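You operate a simulated robot arm through the tools that you are given. There is no shell and no other tool. Be economical: measure what you need, move in short steps, check, and stop when the job is done.

You are at the controls of a simulated two-armed robot. One attempt, no reset.

TASK
Take the red tube and put it on the top of the black plate. Then put the wax jar on the upper shelf of the oil rack. Then take the tape from the top of stand five and put it in the yellow tray. Then switch the blue cart brake off. Then open the black lid. Keep to this order. Set down upright: wax jar.

It is judged by the outcome, as a careful person would: the job done as asked, and still so three seconds after it is handed in. It fails if anything else is knocked over, pushed out of place, dropped, spilled or broken. Lids that push on must go on centred and level and be pressed home; caps that screw on are set level and turned clockwise until they are tight.

THE ROBOT
Two 7-joint arms with two-finger parallel grippers on one trunk, on a base that drives. Base frame: it is fixed to the floor where the robot stands at the start and does not move with it; the origin is under the middle of the robot, x ahead of it, y to its left, z up; the surface under the hand at the start is at about z = 87. Readings come in cm, degrees, newtons and seconds.
The left shoulder is at the start at [5, 16.8, 110.7], the right one opposite. With the tool pointing down near the work surface each hand reaches from about 20 to 66 cm from the robot's upright axis, wherever it stands, measured 20 degrees to its own side. Places, roughly: black lid [100, 250, 90]; blue cart brake [30, 580, 70]; red tube (3x2x3 cm) [50, -10, 90]; tape (7x7x3 cm) [-280, -300, 70]; top of the black plate (14x14 cm) [64, 52, 90]; upper shelf of the oil rack (81x16 cm) [-510, -464, 126]; wax jar [-275, -325, 75]; yellow tray [-300, -300, 75]. Payload 1.57 kg a hand.
The tool frame of a hand sits at the grasp point between the pads (the TCP): z along the fingers, y along the line on which they close. The tips reach 3 cm beyond it. The gripper opens to 8 cm. The fingers are 1.7 cm wide and 1.2 cm thick; the gripper's body (4 by 8.2 cm) begins 8 cm behind the TCP.
Orientation is that of the tool frame in the base frame, as a unit quaternion [x, y, z, w]. With the fingers straight down and closing along the base's y, the tool's x points along the base's -x, its y along +y and its z along -z.

THE INTERFACE
- The arms move only by the tool drive_tool. It takes "left_commands", "right_commands" or both (then of equal length, played together; a hand with none holds still); each is a list that holds one entry, the list of rows, each a list of 6 numbers: the shift along the tool's x, y, z in cm, then the turn, a rotation vector about the tool's x, y, z in degrees. In form: [[[tx, ty, tz, rx, ry, rz], ...]]. A call has 1 to 8 rows; each row shifts and turns the commanded pose from where the row before left it, along the tool's axes as they then stand. "left_grip" and "right_grip" are, for a hand that has rows, the gripper command, from -1 (fully open) to 1 (shut), values between in proportion, set as the call begins (left out, the last holds). A row lasts 0.2 s, in which the tool goes at most 5 cm and 8.6 degrees; a call with a longer step from one row to the next is refused whole, and so is a gripper value outside its range. Where a pose cannot be reached the arm comes as near as it can. A force on the tool above 40 N (or 10 N above the force at the start of the call, whichever is more), or a blocked arm, ends the call early, and 0.2 s more pass. Each finger travels about 4.5 cm/s and halts on what it meets, pressing with about 28 N; the grip force reading is that of the motor and also rises with nothing between the fingers. The clock runs only during rows and for 0.2 s after the last one: add rows that do not move to give the fingers time. It gives the time, the measured TCP pose, the force on the tool (base axes), the opening and the grip force at its end, in the units of the frame above (readings bear some noise), with the torque about the TCP (base axes, N m) and any sound that the robot's microphone picked up.
- Cameras (640 x 400 px; columns grow to the right, rows downward): "scene" is now at [10.58, 2.91, 133.4]; the picture's right is [0.38, -0.93, 0.00], its down [-0.53, -0.21, -0.82] and it looks along [0.76, 0.31, -0.57] (base axes); focal length 271 px, centre (320, 200). "left" rides on the left gripper at [7.2, 0.7, -12.2] in its tool frame; the picture's right is [-0.09, 1.00, 0.00], its down [-0.84, -0.08, -0.54] and it looks along [-0.54, -0.05, 0.84] (tool axes); focal length 238 px, centre (320, 200). "right" rides on the right gripper at [7.2, -0.7, -12.2] in its tool frame; the picture's right is [0.09, 1.00, 0.00], its down [-0.84, 0.08, -0.54] and it looks along [-0.54, 0.05, 0.84] (tool axes); focal length 238 px, centre (320, 200). There is no depth. A picture from a camera that has moved, and an enlarged one, comes with that camera's place and axes in the base frame and with its lens. The place of the scene camera against the robot may be out by one fixed shift of up to 2.5 cm in any direction.
- capture(camera): a new picture of that camera. The clock stands still meanwhile.
- raise_lower(by): slides the trunk up (or, below 0, down) by that many cm; the arms and the scene camera ride with it, the base frame stays. It gives what a move gives, with no picture.
- roll_base(legs): drives the robot by 1 to 6 legs, each [ahead, left, turn to the left] in cm, cm and degrees, along the robot's own axes; the way and the turn of a leg run together, so that a leg with both is an arc; at most 150 cm and 180 degrees a leg. The arms and the cameras ride along, it lands a little off, and it stops where it bumps. It gives what a move gives.
- head_to(pan, tilt): turns the head with the scene camera to pan (to the left, within 80 degrees either way) and tilt (down, from -29 to 69), counted from straight ahead of the robot. It gives what a move gives.
- enlarge(camera, box): a new picture of the part [left, top, right, bottom] of that camera's present view, enlarged. The clock stands still meanwhile.
- sign_off(): hands the job in; it is judged then, once.

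Go step by step. Nothing tells you exact positions but the pictures and the camera data: compare them with the known pose of the tool, close in by small moves and look again before you grip or let go. The budget is 165 turns and 122 pictures, counting those below and the enlarged ones. Unless the task says otherwise, let go and move clear before handing in.

The tools are called after "Request:" by a JSON object that holds its "api" and its "payload". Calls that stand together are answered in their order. drive_tool: Moves the arms, as the interface text tells. Its arguments: {"type":"object","properties":{"left_commands":{"type":"array","items":{"type":"array","items":{"type":"array","items":{"type":"number"}}}},"left_grip":{"type":"number"},"right_commands":{"type":"array","items":{"type":"array","items":{"type":"array","items":{"type":"number"}}}},"right_grip":{"type":"number"}},"required":[]} The other tools are called the same way: raise_lower (by) slides the trunk up or down; roll_base (legs) drives the base; head_to (pan, tilt) turns the head that bears the scene camera; capture (camera) takes a picture; enlarge (camera, box) takes an enlarged picture of a part of a camera's view; sign_off () hands the job in.

At the start:

```text
time: 0.0
left_position: [44.46, 35.46, 111.01]
left_orientation: [0.0, 1.0, 0.0, 0.001]
left_force: [-0.2, -0.6, 0.9]
left_ft_torque: [-0.03, 0.01, 0.0]
left_grip_width: 7.98
left_grasp_force: 0.0
right_position: [40.89, -3.12, 110.93]
right_orientation: [0.001, 1.0, 0.0, 0.001]
right_force: [0.6, -1.0, -1.8]
right_ft_torque: [0.01, 0.02, -0.01]
right_grip_width: 8.03
right_grasp_force: 0.0
trunk travel left (down, up): [-27.5, 16.8]
robot x, y, heading: [0.17, -0.38, -0.0]
head pan, tilt: [22.0, 34.7]
```

scene: 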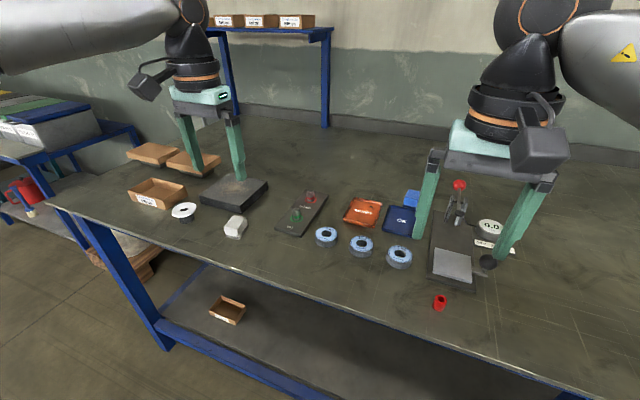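
right: 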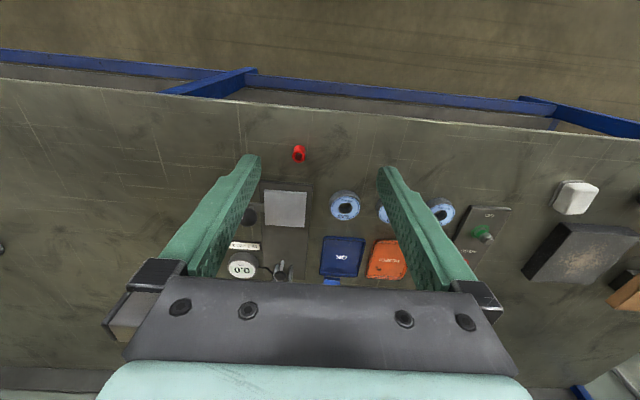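
left: 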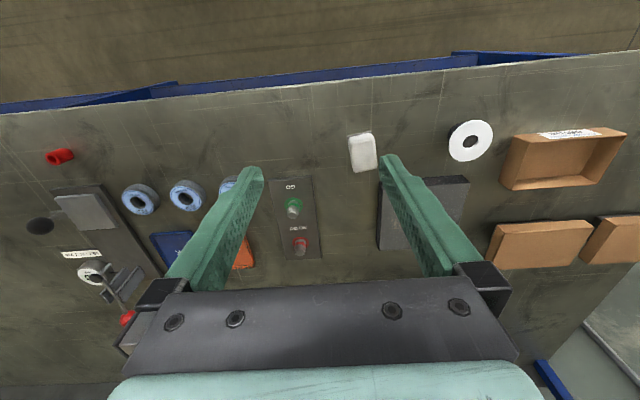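

I see the red tube on the bench near [48, -6] in front of the right hand and the dark plate further left. First I take a closer look at the tube and plate.

Request:
{"api": "enlarge", "payload": {"camera": "right", "box": [240, 110, 360, 185]}}

Request:
{"api": "enlarge", "payload": {"camera": "scene", "box": [120, 130, 340, 268]}}

```text
5.33 times, centred on (300, 148) of right
camera zoom: at [33.76, -3.68, 123.12], right [-0.09, 1.0, 0.0], down [0.84, 0.08, 0.54], along [0.54, 0.05, -0.84], focal length 1271 px, centre (427, 480)
```

zoom: 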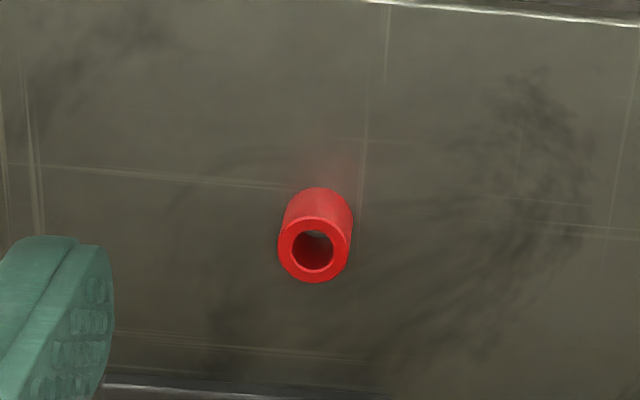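

```text
2.90 times, centred on (230, 199) of scene
camera zoom: at [10.58, 2.91, 133.4], right [0.38, -0.93, 0.0], down [-0.53, -0.21, -0.82], along [0.76, 0.31, -0.57], focal length 785 px, centre (581, 203)
```

zoom: 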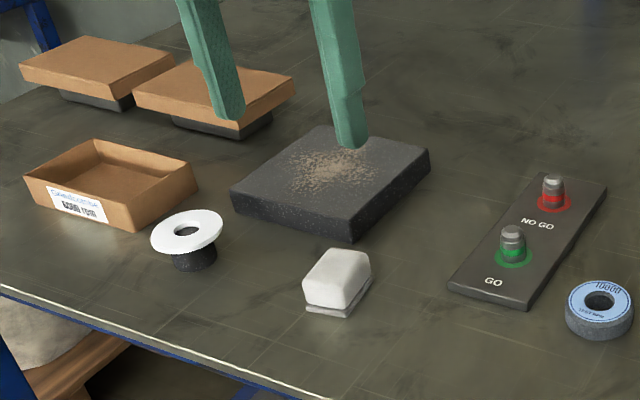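

The tube stands upright, about 2 cm across and 3 cm high, with its top at about [47.7, -5.6, 90]. I move the right hand over it and check again.

Request:
{"api": "drive_tool", "payload": {"right_commands": [[[-3.4, -1.25, 2, 0, 0, 0], [-3.4, -1.25, 4, 0, 0, 0], [0, 0, 5, 0, 0, 0], [0, 0, 3, 0, 0, 0], [0, 0, 0, 0, 0, 0]]], "right_grip": -1}}

Request:
{"api": "capture", "payload": {"camera": "right"}}

```text
refused: row 2 steps farther than a row can; nothing moved
```

```text
116 pictures are left
camera right: at [33.76, -3.68, 123.12], right [-0.09, 1.0, 0.0], down [0.84, 0.08, 0.54], along [0.54, 0.05, -0.84], focal length 238 px, centre (320, 200)
```

right: 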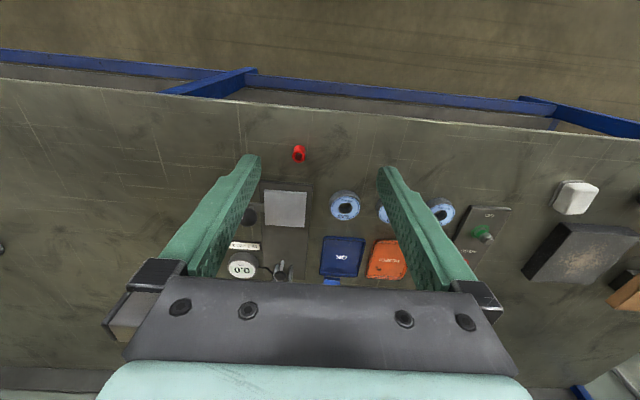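

The step was too long; I split it.

Request:
{"api": "drive_tool", "payload": {"right_commands": [[[-3.4, -1.25, 2, 0, 0, 0], [-3.4, -1.25, 3, 0, 0, 0], [0, 0, 4.5, 0, 0, 0], [0, 0, 4.5, 0, 0, 0], [0, 0, 0, 0, 0, 0]]], "right_grip": -1}}

Request:
{"api": "capture", "payload": {"camera": "right"}}

```text
time: 1.2
left_position: [44.48, 35.58, 110.97]
left_orientation: [0.0, 1.0, -0.001, 0.001]
left_force: [1.0, -0.1, 0.1]
left_ft_torque: [-0.02, 0.0, -0.01]
left_grip_width: 7.99
left_grasp_force: 0.1
right_position: [47.81, -5.38, 97.03]
right_orientation: [0.0, 1.0, 0.0, 0.0]
right_force: [-0.2, 0.9, 0.1]
right_ft_torque: [0.0, -0.01, 0.0]
right_grip_width: 8.02
right_grasp_force: 0.0
trunk travel left (down, up): [-27.5, 16.8]
robot x, y, heading: [0.01, 0.04, 0.1]
head pan, tilt: [22.0, 34.7]
```

```text
115 pictures are left
camera right: at [40.57, -6.01, 109.19], right [-0.09, 1.0, 0.0], down [0.84, 0.08, 0.54], along [0.54, 0.05, -0.84], focal length 238 px, centre (320, 200)
```

right: 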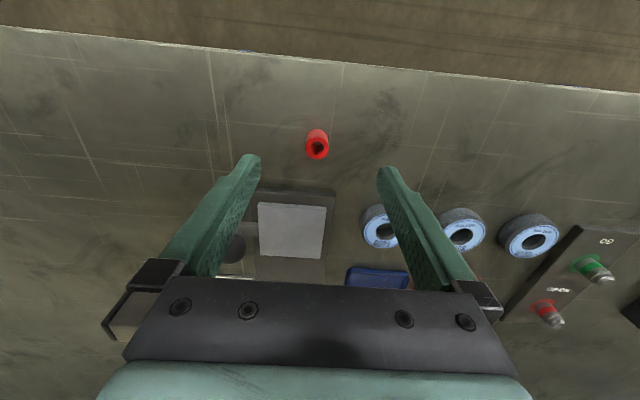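

The tube's top checks out at [47.8, -5.6]. I go down and grip it.

Request:
{"api": "drive_tool", "payload": {"right_commands": [[[0, -0.2, 3, 0, 0, 0], [0, 0, 2.5, 0, 0, 0], [0, 0, 0.9, 0, 0, 0], [0, 0, 0, 0, 0, 0]]]}}

Request:
{"api": "drive_tool", "payload": {"right_commands": [[[0, 0, 0, 0, 0, 0], [0, 0, 0, 0, 0, 0], [0, 0, 0, 0, 0, 0], [0, 0, 0, 0, 0, 0], [0, 0, 0, 0, 0, 0], [0, 0, 0, 0, 0, 0]]], "right_grip": 1}}

Request:
{"api": "capture", "payload": {"camera": "right"}}

```text
time: 2.2
left_position: [44.49, 35.37, 111.01]
left_orientation: [0.0, 1.0, 0.0, 0.001]
left_force: [0.1, 0.1, 0.7]
left_ft_torque: [0.0, 0.01, -0.04]
left_grip_width: 8.0
left_grasp_force: 0.2
right_position: [47.73, -5.76, 90.62]
right_orientation: [-0.001, 1.0, 0.0, 0.0]
right_force: [-0.2, -0.8, -0.2]
right_ft_torque: [-0.01, -0.01, -0.01]
right_grip_width: 8.01
right_grasp_force: 0.1
trunk travel left (down, up): [-27.5, 16.8]
robot x, y, heading: [0.13, 0.27, 0.0]
head pan, tilt: [22.0, 34.7]
```

```text
time: 3.6
left_position: [44.5, 35.54, 111.06]
left_orientation: [0.0, 1.0, 0.0, 0.002]
left_force: [-1.1, 0.6, 0.0]
left_ft_torque: [-0.02, -0.01, 0.0]
left_grip_width: 8.0
left_grasp_force: 0.0
right_position: [47.79, -5.7, 90.57]
right_orientation: [0.0, 1.0, 0.0, 0.0]
right_force: [0.1, 0.1, 0.2]
right_ft_torque: [0.04, 0.0, 0.06]
right_grip_width: 1.25
right_grasp_force: 27.8
trunk travel left (down, up): [-27.5, 16.8]
robot x, y, heading: [-0.05, 0.01, -0.1]
head pan, tilt: [22.0, 34.7]
```

```text
114 pictures are left
camera right: at [40.57, -6.33, 102.75], right [-0.09, 1.0, 0.0], down [0.84, 0.08, 0.54], along [0.54, 0.05, -0.84], focal length 238 px, centre (320, 200)
```

right: 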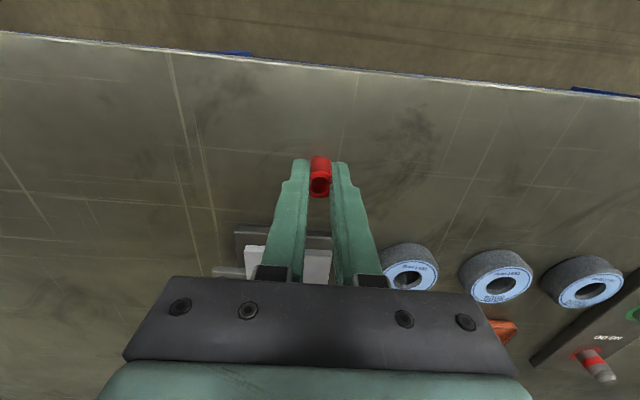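

The fingers stopped at 1.25 cm on the tube. I lift and check it comes along.

Request:
{"api": "drive_tool", "payload": {"right_commands": [[[0, 0, -1, 0, 0, 0], [0, 0, -3, 0, 0, 0], [0, 0, -5, 0, 0, 0], [0, 0, -5, 0, 0, 0], [0, 0, -4, 0, 0, 0], [0, 0, 0, 0, 0, 0]]]}}

Request:
{"api": "capture", "payload": {"camera": "right"}}

Request:
{"api": "head_to", "payload": {"pan": 10, "tilt": 65}}

Request:
{"api": "capture", "payload": {"camera": "scene"}}

```text
time: 5.0
left_position: [44.64, 35.55, 111.09]
left_orientation: [0.0, 1.0, 0.0, 0.001]
left_force: [-0.2, -0.1, 1.0]
left_ft_torque: [0.01, 0.05, -0.02]
left_grip_width: 7.99
left_grasp_force: 0.0
right_position: [47.75, -5.72, 108.44]
right_orientation: [0.0, 1.0, 0.0, 0.0]
right_force: [1.0, -0.2, -1.4]
right_ft_torque: [0.03, -0.03, -0.02]
right_grip_width: 1.67
right_grasp_force: 28.2
trunk travel left (down, up): [-27.5, 16.8]
robot x, y, heading: [-0.15, 0.05, 0.3]
head pan, tilt: [22.0, 34.7]
```

```text
113 pictures are left
camera right: at [40.53, -6.26, 120.64], right [-0.09, 1.0, 0.0], down [0.84, 0.08, 0.54], along [0.54, 0.05, -0.84], focal length 238 px, centre (320, 200)
```

right: 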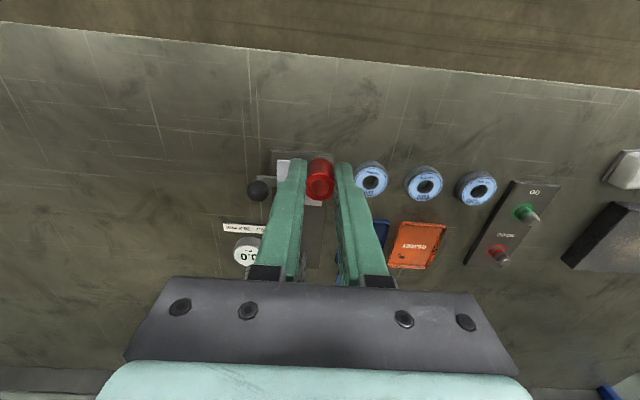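

```text
time: 6.0
left_position: [44.45, 35.52, 111.07]
left_orientation: [0.0, 1.0, 0.0, 0.0]
left_force: [-0.1, 0.2, 0.1]
left_ft_torque: [-0.01, 0.02, 0.0]
left_grip_width: 8.0
left_grasp_force: 0.1
right_position: [47.58, -5.75, 108.42]
right_orientation: [0.0, 1.0, 0.0, 0.0]
right_force: [0.1, -0.1, -0.3]
right_ft_torque: [-0.02, 0.01, -0.04]
right_grip_width: 1.71
right_grasp_force: 27.7
trunk travel left (down, up): [-27.5, 16.8]
robot x, y, heading: [0.17, 0.01, -0.2]
head pan, tilt: [10.0, 65.0]
```

```text
112 pictures are left
camera scene: at [8.38, 0.66, 129.38], right [0.17, -0.98, 0.0], down [-0.89, -0.16, -0.42], along [0.42, 0.07, -0.91], focal length 271 px, centre (320, 200)
```

scene: 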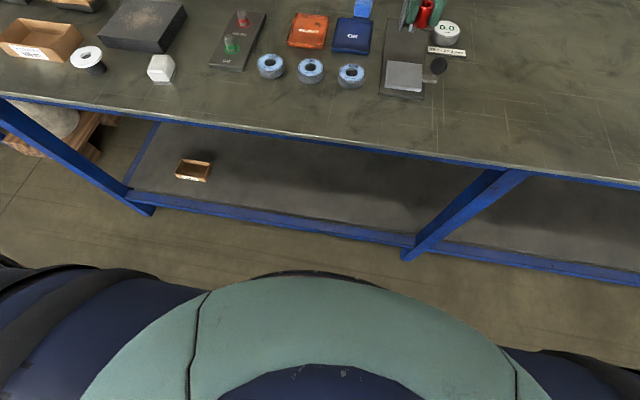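

The tube is held. I'll drive left to bring the plate in reach, but look left first to check that the way is clear.

Request:
{"api": "head_to", "payload": {"pan": 60, "tilt": 30}}

Request:
{"api": "capture", "payload": {"camera": "scene"}}

```text
time: 7.1
left_position: [44.51, 35.41, 111.02]
left_orientation: [-0.001, 1.0, -0.001, 0.0]
left_force: [0.7, 0.6, -1.0]
left_ft_torque: [-0.05, 0.0, 0.02]
left_grip_width: 7.98
left_grasp_force: 0.0
right_position: [47.65, -5.63, 108.36]
right_orientation: [0.0, 1.0, 0.0, -0.001]
right_force: [-0.6, 0.3, 0.2]
right_ft_torque: [-0.01, -0.01, 0.02]
right_grip_width: 1.67
right_grasp_force: 27.8
trunk travel left (down, up): [-27.5, 16.8]
robot x, y, heading: [0.1, -0.06, -0.1]
head pan, tilt: [60.0, 30.0]
```

```text
111 pictures are left
camera scene: at [6.93, 7.43, 134.13], right [0.87, -0.5, 0.0], down [-0.25, -0.43, -0.87], along [0.43, 0.75, -0.5], focal length 271 px, centre (320, 200)
```

scene: 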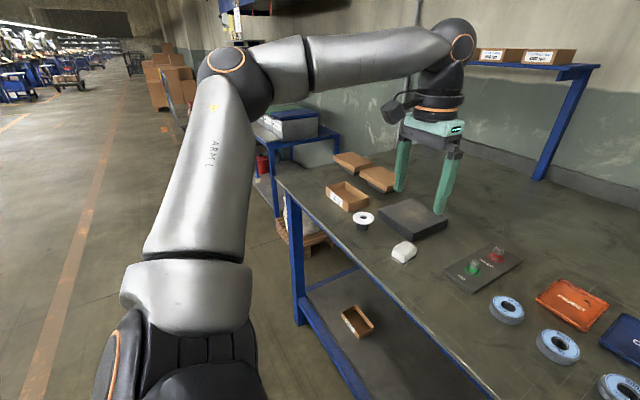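

The way left is clear. I drive 62 cm left and 4 ahead.

Request:
{"api": "roll_base", "payload": {"legs": [[0, 62, 0], [4, 0, 0]]}}

Request:
{"api": "head_to", "payload": {"pan": 0, "tilt": 45}}

Request:
{"api": "capture", "payload": {"camera": "right"}}

Request:
{"api": "capture", "payload": {"camera": "scene"}}

```text
time: 13.6
left_position: [49.16, 97.97, 110.89]
left_orientation: [0.005, 1.0, 0.0, 0.0]
left_force: [0.3, 0.1, 0.4]
left_ft_torque: [-0.02, 0.0, 0.03]
left_grip_width: 8.0
left_grasp_force: 0.0
right_position: [52.01, 56.8, 108.4]
right_orientation: [0.004, 1.0, 0.0, 0.0]
right_force: [-0.7, 0.8, -0.9]
right_ft_torque: [0.01, 0.02, -0.01]
right_grip_width: 1.69
right_grasp_force: 28.1
trunk travel left (down, up): [-27.5, 16.8]
robot x, y, heading: [4.28, 62.78, -0.7]
head pan, tilt: [60.0, 30.0]
```

```text
time: 14.9
left_position: [48.93, 98.07, 110.99]
left_orientation: [0.004, 1.0, -0.001, 0.001]
left_force: [0.7, 0.6, -1.9]
left_ft_torque: [0.04, 0.02, 0.0]
left_grip_width: 7.99
left_grasp_force: 0.1
right_position: [51.92, 56.89, 108.47]
right_orientation: [0.004, 1.0, 0.0, 0.0]
right_force: [0.8, 0.8, -0.3]
right_ft_torque: [0.01, -0.01, 0.0]
right_grip_width: 1.69
right_grasp_force: 28.0
trunk travel left (down, up): [-27.5, 16.8]
robot x, y, heading: [4.25, 62.74, -0.5]
head pan, tilt: [0.0, 45.0]
```

```text
110 pictures are left
camera right: at [44.75, 56.3, 120.6], right [-0.08, 1.0, 0.0], down [0.84, 0.07, 0.54], along [0.54, 0.05, -0.84], focal length 238 px, centre (320, 200)
```

right: 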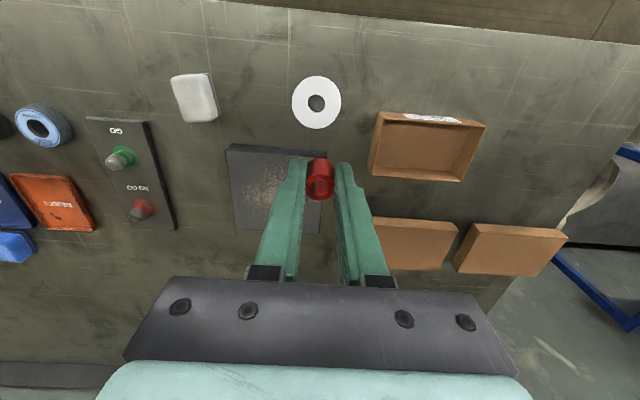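

```text
109 pictures are left
camera scene: at [14.82, 62.41, 131.88], right [-0.01, -1.0, 0.0], down [-0.71, 0.01, -0.71], along [0.71, -0.01, -0.71], focal length 271 px, centre (320, 200)
```

scene: 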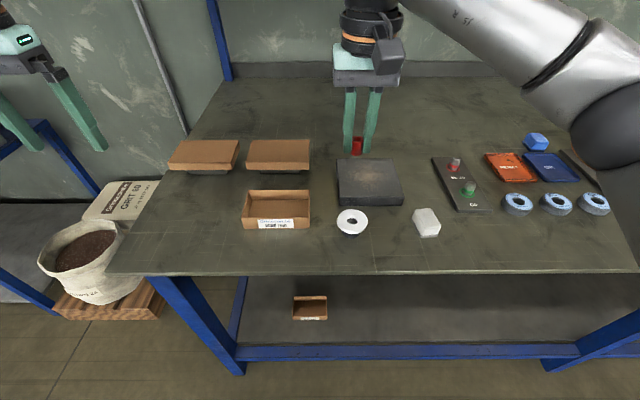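

The plate is centred at about [65, 51.5] with its top near z 90. I move the tube over it and go down to about 2.5 cm above.

Request:
{"api": "drive_tool", "payload": {"right_commands": [[[-3.15, -1.35, 2, 0, 0, 0], [-3.15, -1.35, 2, 0, 0, 0], [-3.15, -1.35, 2, 0, 0, 0], [-3.15, -1.35, 2, 0, 0, 0], [0, 0, 3, 0, 0, 0], [0, 0, 0, 0, 0, 0]]]}}

Request:
{"api": "capture", "payload": {"camera": "right"}}

Request:
{"api": "enlarge", "payload": {"camera": "scene", "box": [290, 100, 450, 240]}}

```text
time: 16.3
left_position: [49.12, 97.96, 111.04]
left_orientation: [0.003, 1.0, -0.001, 0.001]
left_force: [-0.2, 0.0, 0.3]
left_ft_torque: [-0.01, -0.01, 0.0]
left_grip_width: 7.98
left_grasp_force: 0.0
right_position: [64.47, 51.29, 97.39]
right_orientation: [0.003, 1.0, 0.0, 0.0]
right_force: [0.3, -0.4, 0.2]
right_ft_torque: [-0.01, 0.0, -0.02]
right_grip_width: 1.7
right_grasp_force: 27.6
trunk travel left (down, up): [-27.5, 16.8]
robot x, y, heading: [4.15, 63.24, -0.4]
head pan, tilt: [0.0, 45.0]
```

```text
108 pictures are left
camera right: at [57.21, 50.78, 109.65], right [-0.08, 1.0, 0.0], down [0.84, 0.07, 0.54], along [0.54, 0.05, -0.84], focal length 238 px, centre (320, 200)
```

right: 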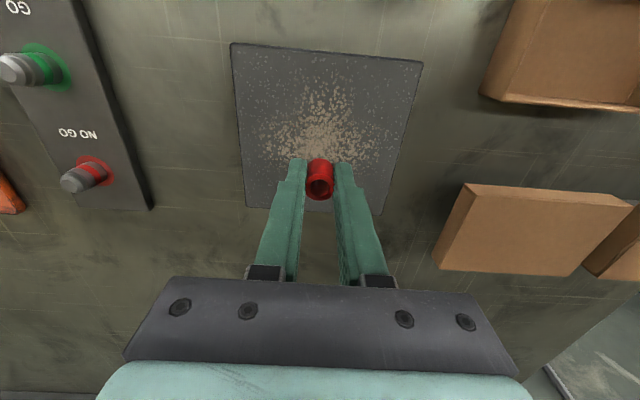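

```text
2.86 times, centred on (370, 170) of scene
camera zoom: at [14.81, 62.42, 131.88], right [-0.01, -1.0, 0.0], down [-0.71, 0.01, -0.71], along [0.71, -0.01, -0.71], focal length 774 px, centre (177, 286)
```

zoom: 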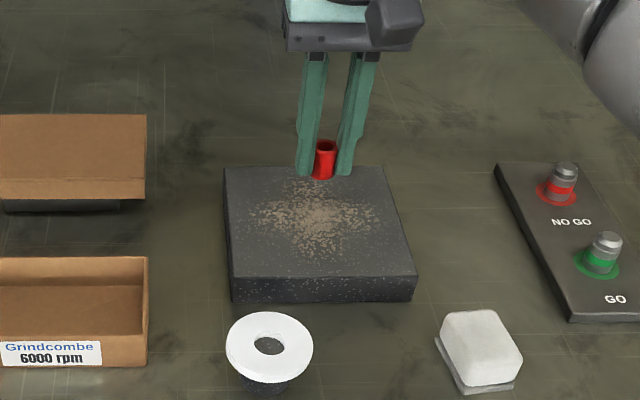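

The tool is right above the plate's centre [64.2, 51.5]. I go down with small steps.

Request:
{"api": "drive_tool", "payload": {"right_commands": [[[0, 0, 2, 0, 0, 0], [0, 0, 1, 0, 0, 0], [0, 0, 0.3, 0, 0, 0], [0, 0, 0, 0, 0, 0]]]}}

Request:
{"api": "capture", "payload": {"camera": "right"}}

Request:
{"api": "enlarge", "payload": {"camera": "scene", "box": [290, 100, 450, 240]}}

```text
time: 17.3
left_position: [48.99, 97.87, 110.99]
left_orientation: [0.005, 1.0, 0.0, 0.001]
left_force: [0.5, 0.8, -0.6]
left_ft_torque: [-0.02, 0.03, 0.03]
left_grip_width: 7.99
left_grasp_force: 0.0
right_position: [64.48, 51.36, 94.14]
right_orientation: [0.004, 1.0, -0.001, 0.0]
right_force: [-0.5, -0.1, -0.3]
right_ft_torque: [0.03, 0.02, 0.0]
right_grip_width: 1.71
right_grasp_force: 28.0
trunk travel left (down, up): [-27.5, 16.8]
robot x, y, heading: [4.33, 62.98, -0.5]
head pan, tilt: [0.0, 45.0]
```

```text
106 pictures are left
camera right: at [57.31, 50.77, 106.28], right [-0.08, 1.0, 0.0], down [0.84, 0.07, 0.54], along [0.54, 0.05, -0.84], focal length 238 px, centre (320, 200)
```

right: 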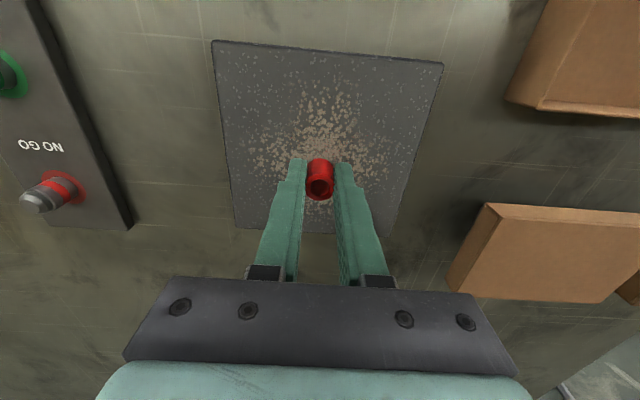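

```text
2.86 times, centred on (370, 170) of scene
camera zoom: at [14.81, 62.4, 131.88], right [-0.01, -1.0, 0.0], down [-0.71, 0.01, -0.71], along [0.71, -0.01, -0.71], focal length 774 px, centre (177, 286)
```

zoom: 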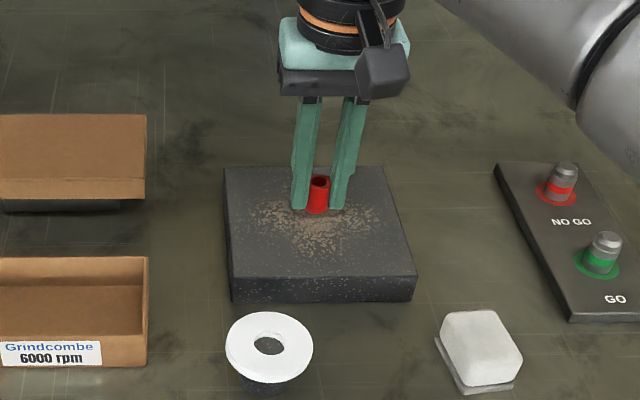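

The tube's foot is just above the plate. I creep down until it touches.

Request:
{"api": "drive_tool", "payload": {"right_commands": [[[0, 0, 0.25, 0, 0, 0], [0, 0, 0, 0, 0, 0]]]}}

Request:
{"api": "drive_tool", "payload": {"right_commands": [[[0, 0, 0.2, 0, 0, 0], [0, 0, 0, 0, 0, 0]]]}}

Request:
{"api": "drive_tool", "payload": {"right_commands": [[[0, 0, 0.2, 0, 0, 0], [0, 0, 0, 0, 0, 0]]]}}

```text
time: 17.9
left_position: [49.04, 97.95, 110.99]
left_orientation: [0.004, 1.0, 0.001, 0.001]
left_force: [-0.8, -1.0, 0.1]
left_ft_torque: [-0.02, -0.01, -0.01]
left_grip_width: 7.99
left_grasp_force: 0.0
right_position: [64.57, 51.32, 93.86]
right_orientation: [0.004, 1.0, 0.0, 0.0]
right_force: [0.2, 0.2, 1.2]
right_ft_torque: [-0.02, 0.0, -0.03]
right_grip_width: 1.67
right_grasp_force: 28.0
trunk travel left (down, up): [-27.5, 16.8]
robot x, y, heading: [4.66, 62.98, -0.3]
head pan, tilt: [0.0, 45.0]
```

```text
time: 18.5
left_position: [49.04, 98.01, 110.88]
left_orientation: [0.004, 1.0, 0.0, 0.0]
left_force: [-0.3, -0.1, 0.1]
left_ft_torque: [-0.04, 0.0, -0.01]
left_grip_width: 8.01
left_grasp_force: 0.0
right_position: [64.41, 51.25, 93.66]
right_orientation: [0.004, 1.0, 0.0, 0.0]
right_force: [-0.3, -0.6, 0.7]
right_ft_torque: [0.02, 0.0, 0.0]
right_grip_width: 1.68
right_grasp_force: 27.7
trunk travel left (down, up): [-27.5, 16.8]
robot x, y, heading: [4.23, 63.33, -0.5]
head pan, tilt: [0.0, 45.0]
```

```text
time: 19.1
left_position: [49.01, 97.95, 111.03]
left_orientation: [0.004, 1.0, 0.0, 0.001]
left_force: [0.3, -0.1, -0.7]
left_ft_torque: [0.0, -0.01, -0.05]
left_grip_width: 8.0
left_grasp_force: 0.1
right_position: [64.51, 51.36, 93.52]
right_orientation: [0.004, 1.0, 0.0, 0.001]
right_force: [-0.3, -0.1, 0.1]
right_ft_torque: [0.01, -0.02, 0.0]
right_grip_width: 1.69
right_grasp_force: 28.0
trunk travel left (down, up): [-27.5, 16.8]
robot x, y, heading: [4.06, 63.0, -0.4]
head pan, tilt: [0.0, 45.0]
```

Request:
{"api": "drive_tool", "payload": {"right_commands": [[[0, 0, 0.2, 0, 0, 0], [0, 0, 0, 0, 0, 0]]]}}

Request:
{"api": "drive_tool", "payload": {"right_commands": [[[0, 0, 0.15, 0, 0, 0], [0, 0, 0, 0, 0, 0]]]}}

Request:
{"api": "enlarge", "payload": {"camera": "scene", "box": [340, 120, 400, 170]}}

```text
time: 19.7
left_position: [48.98, 98.01, 111.04]
left_orientation: [0.004, 1.0, 0.0, 0.0]
left_force: [-0.2, -0.3, 0.4]
left_ft_torque: [-0.01, -0.01, 0.01]
left_grip_width: 7.95
left_grasp_force: 0.0
right_position: [64.58, 51.36, 93.25]
right_orientation: [0.004, 1.0, 0.0, 0.0]
right_force: [-0.1, 0.4, 1.7]
right_ft_torque: [-0.05, -0.02, -0.01]
right_grip_width: 1.69
right_grasp_force: 28.0
trunk travel left (down, up): [-27.5, 16.8]
robot x, y, heading: [4.14, 63.3, -0.5]
head pan, tilt: [0.0, 45.0]
```

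```text
time: 20.3
left_position: [49.14, 98.1, 111.05]
left_orientation: [0.004, 1.0, 0.0, 0.001]
left_force: [0.2, -0.6, 0.5]
left_ft_torque: [0.02, 0.0, 0.01]
left_grip_width: 7.98
left_grasp_force: 0.1
right_position: [64.45, 51.4, 93.21]
right_orientation: [0.004, 1.0, 0.0, 0.002]
right_force: [1.3, 0.2, 8.2]
right_ft_torque: [-0.03, -0.04, -0.02]
right_grip_width: 1.7
right_grasp_force: 28.0
trunk travel left (down, up): [-27.5, 16.8]
robot x, y, heading: [4.46, 62.89, -0.8]
head pan, tilt: [0.0, 45.0]
```

```text
8.00 times, centred on (370, 145) of scene
camera zoom: at [14.74, 62.41, 131.9], right [-0.01, -1.0, 0.0], down [-0.71, 0.01, -0.71], along [0.71, -0.01, -0.71], focal length 2168 px, centre (-80, 640)
```

zoom: 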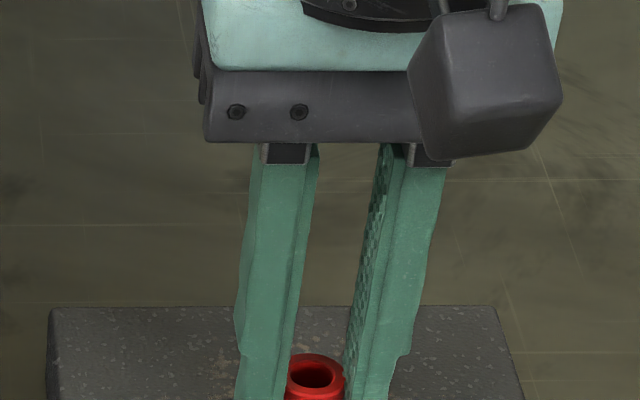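

Contact is felt. I let go partway and rise straight up.

Request:
{"api": "drive_tool", "payload": {"right_commands": [[[0, 0, 0, 0, 0, 0], [0, 0, 0, 0, 0, 0], [0, 0, 0, 0, 0, 0], [0, 0, 0, 0, 0, 0]]], "right_grip": 0}}

Request:
{"api": "drive_tool", "payload": {"right_commands": [[[0, 0, -2, 0, 0, 0], [0, 0, -4, 0, 0, 0], [0, 0, -5, 0, 0, 0], [0, 0, -5, 0, 0, 0], [0, 0, 0, 0, 0, 0]]]}}

Request:
{"api": "enlarge", "payload": {"camera": "scene", "box": [290, 100, 450, 240]}}

```text
time: 21.3
left_position: [49.08, 97.97, 111.0]
left_orientation: [0.004, 1.0, -0.001, 0.001]
left_force: [-0.1, -2.1, 0.8]
left_ft_torque: [-0.02, -0.02, 0.0]
left_grip_width: 8.0
left_grasp_force: 0.0
right_position: [64.38, 51.33, 93.15]
right_orientation: [0.005, 1.0, 0.0, 0.0]
right_force: [-0.2, 0.0, -0.3]
right_ft_torque: [-0.02, -0.02, 0.01]
right_grip_width: 3.99
right_grasp_force: 0.0
trunk travel left (down, up): [-27.5, 16.8]
robot x, y, heading: [4.21, 62.73, -0.6]
head pan, tilt: [0.0, 45.0]
```

```text
time: 22.5
left_position: [49.13, 98.01, 111.06]
left_orientation: [0.005, 1.0, 0.0, 0.001]
left_force: [0.5, 0.1, 0.1]
left_ft_torque: [0.03, 0.01, 0.0]
left_grip_width: 8.03
left_grasp_force: 0.1
right_position: [62.68, 51.59, 108.83]
right_orientation: [0.005, 1.0, 0.001, 0.0]
right_force: [0.5, -0.1, -0.7]
right_ft_torque: [0.05, 0.0, 0.03]
right_grip_width: 4.0
right_grasp_force: 0.0
right hand out of reach, approached as far as the arm can: row 3, 4
trunk travel left (down, up): [-27.5, 16.8]
robot x, y, heading: [4.09, 62.7, -0.6]
head pan, tilt: [0.0, 45.0]
```

```text
2.86 times, centred on (370, 170) of scene
camera zoom: at [14.87, 62.3, 131.87], right [-0.01, -1.0, 0.0], down [-0.71, 0.01, -0.71], along [0.71, -0.01, -0.71], focal length 774 px, centre (177, 286)
```

zoom: 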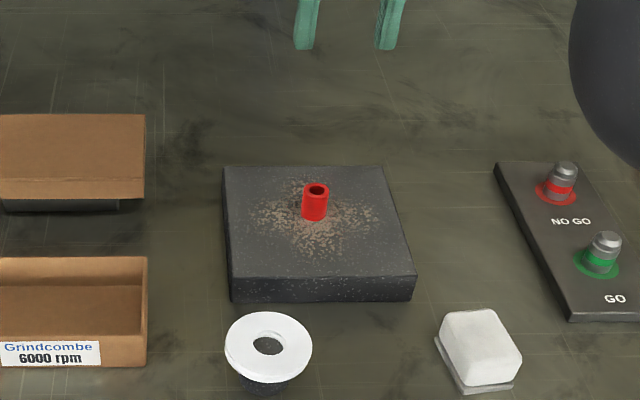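

The tube stands on the plate. Next I pull the hands in, back away and look toward the wax jar's area.

Request:
{"api": "drive_tool", "payload": {"right_commands": [[[4.5, 0, -1, 0, 0, 0], [4.5, 0, -1, 0, 0, 0], [4.5, 0, 0, 0, 0, 0], [4.5, 0, 0, 0, 0, 0], [4.5, 0, 0, 0, 0, 0]]], "left_commands": [[[3, 0, 0, 0, 0, 0], [3, 0, 0, 0, 0, 0], [3, 0, 0, 0, 0, 0], [0, 0, 0, 0, 0, 0], [0, 0, 0, 0, 0, 0]]]}}

Request:
{"api": "head_to", "payload": {"pan": -80, "tilt": 20}}

Request:
{"api": "capture", "payload": {"camera": "scene"}}

```text
time: 23.7
left_position: [39.9, 97.89, 110.92]
left_orientation: [0.004, 1.0, 0.0, 0.001]
left_force: [-0.4, -0.1, 0.2]
left_ft_torque: [-0.02, 0.03, 0.02]
left_grip_width: 8.0
left_grasp_force: 0.0
right_position: [40.01, 51.63, 111.13]
right_orientation: [0.005, 1.0, -0.001, 0.001]
right_force: [0.0, 0.5, -0.5]
right_ft_torque: [0.0, -0.04, -0.01]
right_grip_width: 4.0
right_grasp_force: 0.0
trunk travel left (down, up): [-27.5, 16.8]
robot x, y, heading: [4.52, 63.18, -0.4]
head pan, tilt: [0.0, 45.0]
```

```text
time: 25.2
left_position: [40.13, 98.02, 110.96]
left_orientation: [0.004, 1.0, 0.001, 0.001]
left_force: [1.0, 1.1, -0.2]
left_ft_torque: [0.02, -0.01, 0.04]
left_grip_width: 7.99
left_grasp_force: 0.1
right_position: [40.19, 51.75, 111.09]
right_orientation: [0.005, 1.0, 0.0, 0.0]
right_force: [1.0, 0.9, -0.2]
right_ft_torque: [-0.04, -0.02, 0.02]
right_grip_width: 4.01
right_grasp_force: 0.1
trunk travel left (down, up): [-27.5, 16.8]
robot x, y, heading: [4.38, 62.87, -0.2]
head pan, tilt: [-80.0, 20.0]
```

```text
102 pictures are left
camera scene: at [8.22, 53.29, 135.74], right [-0.99, -0.17, 0.0], down [-0.06, 0.34, -0.94], along [0.16, -0.93, -0.34], focal length 271 px, centre (320, 200)
```

scene: 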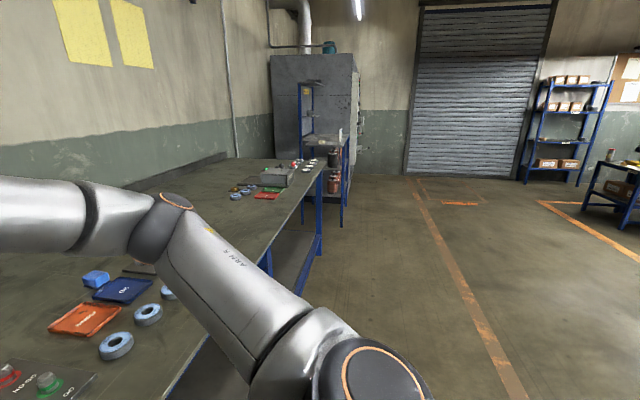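

The floor to the right is open. I back off 60 cm, turn right 110 degrees and look again.

Request:
{"api": "roll_base", "payload": {"legs": [[-65, 0, 0], [0, 0, -120]]}}

Request:
{"api": "head_to", "payload": {"pan": 0, "tilt": 15}}

Request:
{"api": "capture", "payload": {"camera": "scene"}}

```text
time: 33.8
left_position: [-48.66, 14.98, 110.83]
left_orientation: [0.872, 0.489, -0.001, 0.0]
left_force: [0.3, 0.2, 0.0]
left_ft_torque: [0.01, 0.0, 0.01]
left_grip_width: 8.0
left_grasp_force: 0.1
right_position: [-88.24, 38.64, 111.12]
right_orientation: [0.873, 0.489, 0.001, 0.001]
right_force: [0.6, -0.4, 0.6]
right_ft_torque: [-0.02, 0.0, 0.01]
right_grip_width: 3.97
right_grasp_force: 0.0
trunk travel left (down, up): [-27.5, 16.8]
robot x, y, heading: [-60.49, 63.25, -121.5]
head pan, tilt: [-80.0, 20.0]
```

```text
time: 35.4
left_position: [-48.65, 14.88, 110.86]
left_orientation: [0.873, 0.488, -0.001, 0.0]
left_force: [-0.9, -0.5, 0.7]
left_ft_torque: [0.04, 0.04, 0.01]
left_grip_width: 8.02
left_grasp_force: 0.0
right_position: [-88.2, 38.75, 111.06]
right_orientation: [0.873, 0.488, 0.0, 0.0]
right_force: [-0.3, 0.0, -0.5]
right_ft_torque: [0.01, 0.01, -0.03]
right_grip_width: 4.01
right_grasp_force: 0.1
trunk travel left (down, up): [-27.5, 16.8]
robot x, y, heading: [-60.11, 63.81, -121.7]
head pan, tilt: [0.0, 15.0]
```

```text
101 pictures are left
camera scene: at [-68.8, 51.84, 136.56], right [-0.85, 0.52, 0.0], down [0.14, 0.22, -0.97], along [-0.51, -0.82, -0.26], focal length 271 px, centre (320, 200)
```

scene: 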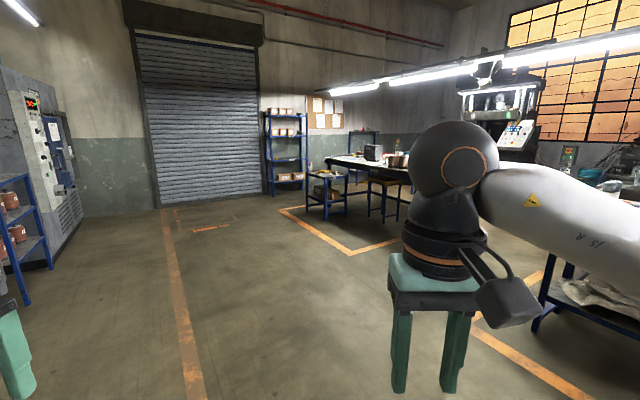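

The jar's area lies straight ahead at about column 320, row 165. I zoom in.

Request:
{"api": "enlarge", "payload": {"camera": "scene", "box": [250, 90, 420, 225]}}

```text
2.96 times, centred on (335, 158) of scene
camera zoom: at [-68.8, 51.84, 136.56], right [-0.85, 0.52, 0.0], down [0.14, 0.22, -0.97], along [-0.51, -0.82, -0.26], focal length 803 px, centre (276, 326)
```

zoom: 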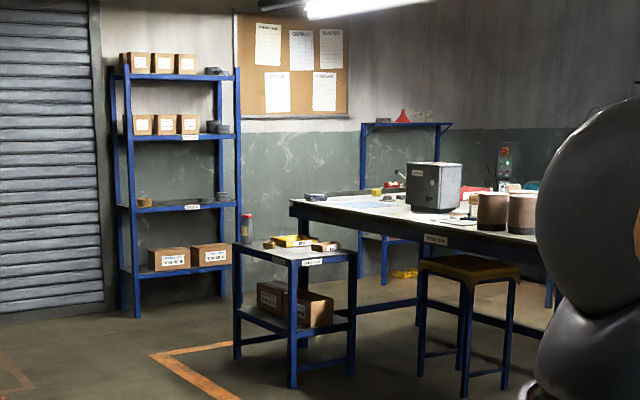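

The small blue stand has the jar (red label), yellow tray and so on; the oil rack is the frame behind with the red funnel. I'll approach the stand from its east side, stopping short first.

Request:
{"api": "roll_base", "payload": {"legs": [[130, 26, 0], [130, 26, 0], [100, 20, 0], [0, 0, -58.3]]}}

Request:
{"api": "head_to", "payload": {"pan": 0, "tilt": 35}}

Request:
{"api": "capture", "payload": {"camera": "scene"}}

```text
time: 55.7
left_position: [-223.94, -314.89, 110.98]
left_orientation: [1.0, 0.008, 0.0, 0.0]
left_force: [0.6, -0.3, -0.2]
left_ft_torque: [0.02, 0.02, 0.0]
left_grip_width: 7.99
left_grasp_force: 0.0
right_position: [-224.96, -268.73, 111.07]
right_orientation: [1.0, 0.007, 0.0, 0.0]
right_force: [-0.5, 0.4, 0.0]
right_ft_torque: [0.02, 0.02, 0.03]
right_grip_width: 3.98
right_grasp_force: 0.0
trunk travel left (down, up): [-27.5, 16.8]
robot x, y, heading: [-188.86, -279.18, -179.5]
head pan, tilt: [0.0, 15.0]
```

```text
time: 56.5
left_position: [-223.89, -314.98, 110.98]
left_orientation: [1.0, 0.008, -0.002, 0.0]
left_force: [0.6, -0.3, -0.4]
left_ft_torque: [0.01, 0.01, 0.01]
left_grip_width: 8.0
left_grasp_force: 0.1
right_position: [-225.02, -268.73, 111.12]
right_orientation: [1.0, 0.007, -0.001, 0.0]
right_force: [0.0, -0.2, -0.1]
right_ft_torque: [-0.02, 0.02, -0.03]
right_grip_width: 3.99
right_grasp_force: 0.1
trunk travel left (down, up): [-27.5, 16.8]
robot x, y, heading: [-189.07, -278.94, -179.1]
head pan, tilt: [0.0, 35.0]
```

```text
99 pictures are left
camera scene: at [-203.37, -279.65, 133.36], right [-0.01, 1.0, 0.0], down [0.57, 0.01, -0.82], along [-0.82, -0.01, -0.57], focal length 271 px, centre (320, 200)
```

scene: 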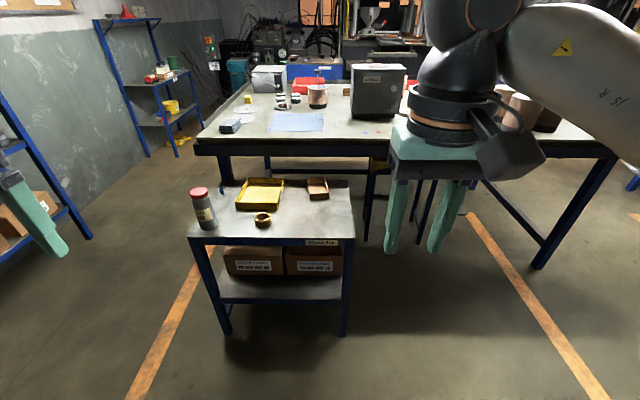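

The stand is in view: jar at its left corner, yellow tray, tape ring and a small wooden box. I zoom in for detail.

Request:
{"api": "enlarge", "payload": {"camera": "scene", "box": [180, 165, 370, 285]}}

Request:
{"api": "enlarge", "payload": {"camera": "scene", "box": [90, 0, 330, 150]}}

```text
3.33 times, centred on (275, 225) of scene
camera zoom: at [-203.37, -279.65, 133.36], right [-0.01, 1.0, 0.0], down [0.57, 0.01, -0.82], along [-0.82, -0.01, -0.57], focal length 903 px, centre (470, 117)
```

zoom: 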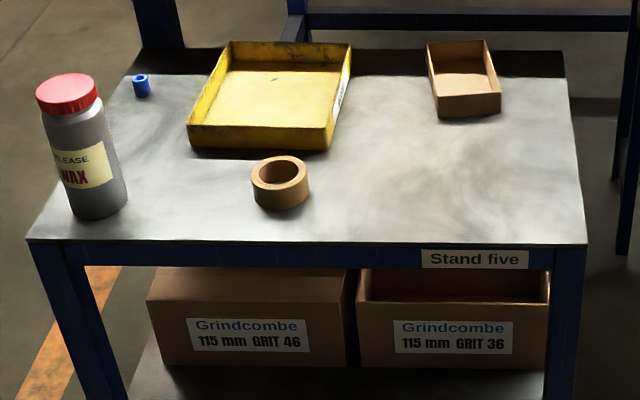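

```text
2.67 times, centred on (210, 75) of scene
camera zoom: at [-203.37, -279.65, 133.36], right [-0.01, 1.0, 0.0], down [0.57, 0.01, -0.82], along [-0.82, -0.01, -0.57], focal length 723 px, centre (613, 533)
```

zoom: 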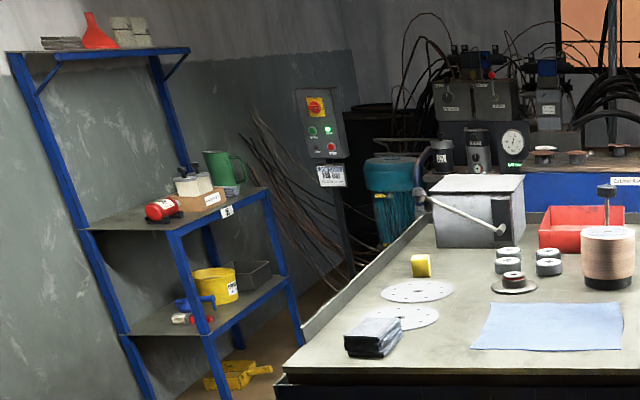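

The jar stands at about [-278, -321], 15 cm tall and about 6.7 cm across, on stand five (top about z 70). I drive up to it and tilt the left hand so the fingers point forward-down for a side grip.

Request:
{"api": "roll_base", "payload": {"legs": [[20, 27, 0], [19, 0, 0]]}}

Request:
{"api": "drive_tool", "payload": {"left_commands": [[[0, -2, 0, 0, -7.9, 0], [0, -2, 0, 0, -7.9, 0], [0, -2, 0, 0, -7.9, 0], [0, -2, 0, 0, -7.9, 0], [0, -2, 0, 0, -7.9, 0], [0, -2, 0, 0, -7.9, 0], [0, -2, 0, 0, -7.9, 0], [0, 0, 0, 0, 0, 0]]], "left_grip": -1}}

Request:
{"api": "capture", "payload": {"camera": "scene"}}

```text
time: 60.6
left_position: [-262.22, -341.86, 110.91]
left_orientation: [1.0, 0.005, 0.0, 0.0]
left_force: [-0.8, -0.4, -0.7]
left_ft_torque: [0.01, -0.02, 0.03]
left_grip_width: 8.0
left_grasp_force: 0.0
right_position: [-263.14, -295.67, 111.05]
right_orientation: [1.0, 0.006, 0.0, 0.0]
right_force: [0.0, 0.2, 0.0]
right_ft_torque: [0.0, -0.01, -0.01]
right_grip_width: 3.98
right_grasp_force: 0.0
trunk travel left (down, up): [-27.5, 16.8]
robot x, y, heading: [-227.14, -306.2, -179.6]
head pan, tilt: [0.0, 35.0]
```

```text
time: 62.4
left_position: [-265.11, -327.6, 113.4]
left_orientation: [0.886, 0.004, -0.464, 0.002]
left_force: [0.2, 0.5, 0.2]
left_ft_torque: [0.03, 0.02, -0.01]
left_grip_width: 8.01
left_grasp_force: 0.0
left hand out of reach, approached as far as the arm can: row 6, 7
right_position: [-263.21, -295.62, 111.08]
right_orientation: [1.0, 0.005, 0.0, -0.001]
right_force: [-0.8, 0.5, 0.0]
right_ft_torque: [-0.02, -0.04, 0.04]
right_grip_width: 4.0
right_grasp_force: 0.1
trunk travel left (down, up): [-27.5, 16.8]
robot x, y, heading: [-227.07, -306.07, -179.7]
head pan, tilt: [0.0, 35.0]
```

```text
96 pictures are left
camera scene: at [-241.52, -306.68, 133.36], right [-0.01, 1.0, 0.0], down [0.57, 0.01, -0.82], along [-0.82, -0.01, -0.57], focal length 271 px, centre (320, 200)
```

scene: 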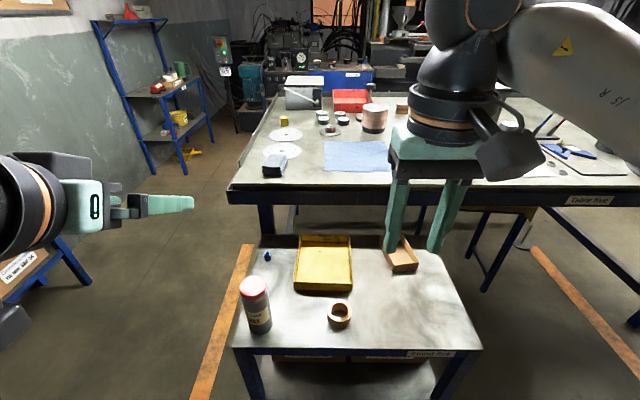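

The hand is tilted 55 degrees. I lower the trunk 24 cm and look with the left camera.

Request:
{"api": "raise_lower", "payload": {"by": -24}}

Request:
{"api": "capture", "payload": {"camera": "left"}}

Request:
{"api": "capture", "payload": {"camera": "scene"}}

```text
time: 64.9
left_position: [-265.23, -327.71, 89.34]
left_orientation: [0.886, 0.005, -0.464, 0.002]
left_force: [-0.2, -0.8, 0.1]
left_ft_torque: [-0.01, -0.01, 0.0]
left_grip_width: 7.98
left_grasp_force: 0.1
right_position: [-263.07, -295.55, 87.21]
right_orientation: [1.0, 0.005, 0.0, 0.0]
right_force: [-0.8, 0.9, -0.1]
right_ft_torque: [-0.02, -0.02, -0.02]
right_grip_width: 3.99
right_grasp_force: 0.1
trunk travel left (down, up): [-3.5, 40.8]
robot x, y, heading: [-227.4, -306.24, -179.5]
head pan, tilt: [0.0, 35.0]
```

```text
95 pictures are left
camera left: at [-250.94, -328.13, 90.43], right [-0.04, -1.0, 0.08], down [-0.03, 0.08, 1.0], along [-1.0, 0.04, -0.03], focal length 238 px, centre (320, 200)
```

left: 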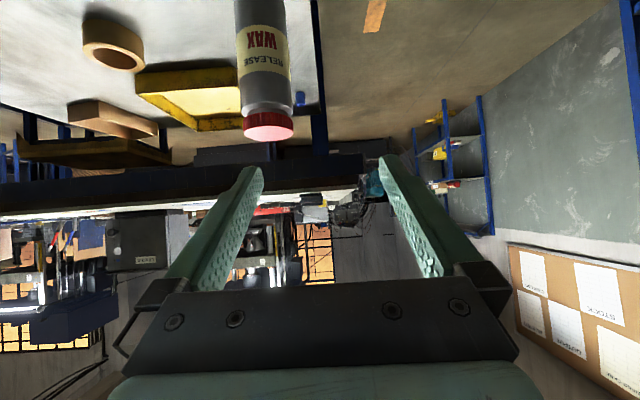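

```text
94 pictures are left
camera scene: at [-241.53, -306.65, 109.36], right [-0.01, 1.0, 0.0], down [0.57, 0.01, -0.82], along [-0.82, -0.01, -0.57], focal length 271 px, centre (320, 200)
```

scene: 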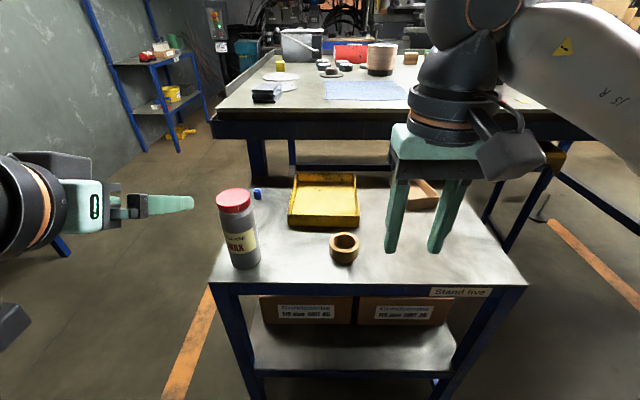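

The jar is ahead of the left hand at y about -321.8, about 5.5 cm across, cap top about z 83. I move the hand down and across to face its body, still clear of it.

Request:
{"api": "drive_tool", "payload": {"left_commands": [[[2.61, -1.48, 2.05, 0, 0, 0], [2.61, -1.48, 2.05, 0, 0, 0], [2.61, -1.48, 2.05, 0, 0, 0], [2.61, -1.48, 2.05, 0, 0, 0], [0, 0, 0, 0, 0, 0], [0, 0, 0, 0, 0, 0]]]}}

Request:
{"api": "capture", "payload": {"camera": "left"}}

Request:
{"api": "capture", "payload": {"camera": "scene"}}

```text
time: 66.3
left_position: [-268.95, -320.98, 77.86]
left_orientation: [0.886, 0.006, -0.464, 0.004]
left_force: [0.1, 0.7, -0.4]
left_ft_torque: [0.0, 0.02, 0.0]
left_grip_width: 8.04
left_grasp_force: 0.1
left hand out of reach, approached as far as the arm can: row 1, 2, 3
right_position: [-263.12, -295.71, 87.04]
right_orientation: [1.0, 0.005, 0.0, 0.001]
right_force: [0.3, 0.2, 0.4]
right_ft_torque: [-0.02, -0.03, 0.01]
right_grip_width: 3.99
right_grasp_force: 0.1
trunk travel left (down, up): [-3.5, 40.8]
robot x, y, heading: [-226.84, -305.91, -179.5]
head pan, tilt: [0.0, 35.0]
```

```text
93 pictures are left
camera left: at [-254.68, -321.37, 79.0], right [-0.04, -1.0, 0.08], down [-0.03, 0.08, 1.0], along [-1.0, 0.04, -0.03], focal length 238 px, centre (320, 200)
```

left: 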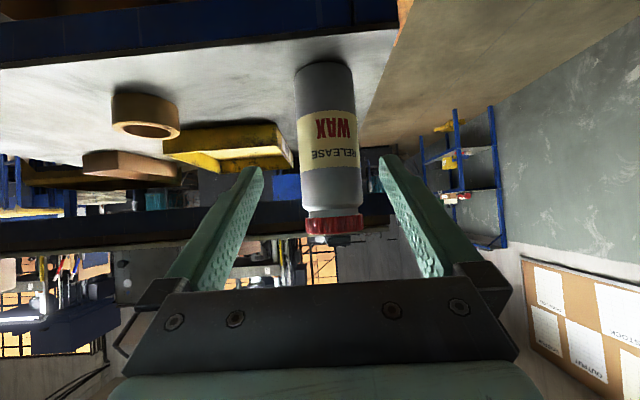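

```text
92 pictures are left
camera scene: at [-241.53, -306.65, 109.36], right [-0.01, 1.0, 0.0], down [0.57, 0.01, -0.82], along [-0.82, -0.01, -0.57], focal length 271 px, centre (320, 200)
```

scene: 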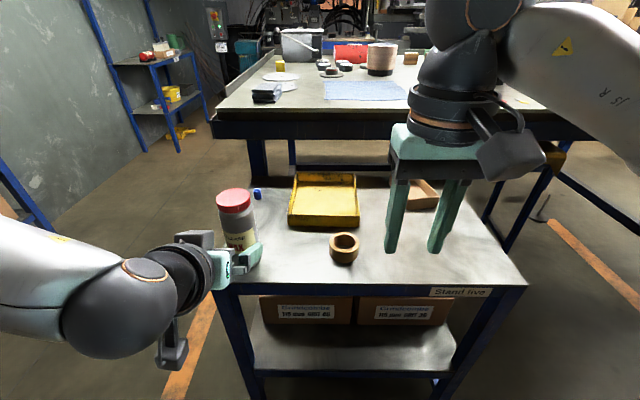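

The jar's axis is about [-279, -321.7], bottom about z 67. I centre the hand and go half way in with the fingers around the jar.

Request:
{"api": "drive_tool", "payload": {"left_commands": [[[2.4, 0.75, 1.6, 0, 0, 0], [-1.4, 0, 2.05, 0, 0, 0], [-1.4, 0, 2.05, 0, 0, 0], [0, 0, 0, 0, 0, 0]]]}}

Request:
{"api": "capture", "payload": {"camera": "left"}}

```text
time: 67.3
left_position: [-274.49, -321.47, 75.1]
left_orientation: [0.886, 0.006, -0.464, 0.003]
left_force: [-0.2, 0.0, 1.0]
left_ft_torque: [0.01, -0.01, -0.02]
left_grip_width: 7.97
left_grasp_force: 0.0
left hand out of reach, approached as far as the arm can: row 1
right_position: [-263.19, -295.57, 87.13]
right_orientation: [1.0, 0.005, -0.001, 0.0]
right_force: [0.1, 0.5, 0.6]
right_ft_torque: [0.0, -0.01, 0.04]
right_grip_width: 4.01
right_grasp_force: 0.0
trunk travel left (down, up): [-3.5, 40.8]
robot x, y, heading: [-227.26, -306.19, -179.2]
head pan, tilt: [0.0, 35.0]
```

```text
91 pictures are left
camera left: at [-260.26, -321.99, 76.04], right [-0.04, -1.0, 0.08], down [-0.03, 0.08, 1.0], along [-1.0, 0.04, -0.03], focal length 238 px, centre (320, 200)
```

left: 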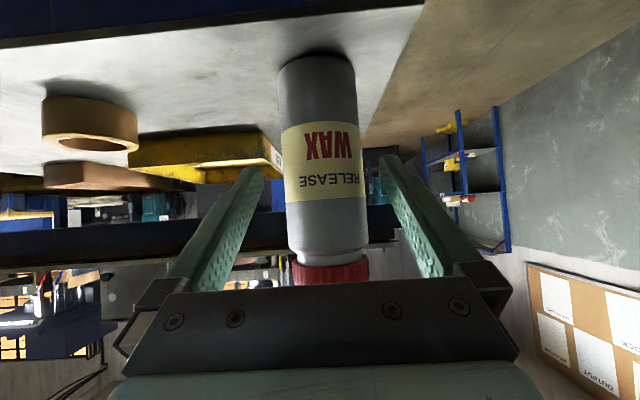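

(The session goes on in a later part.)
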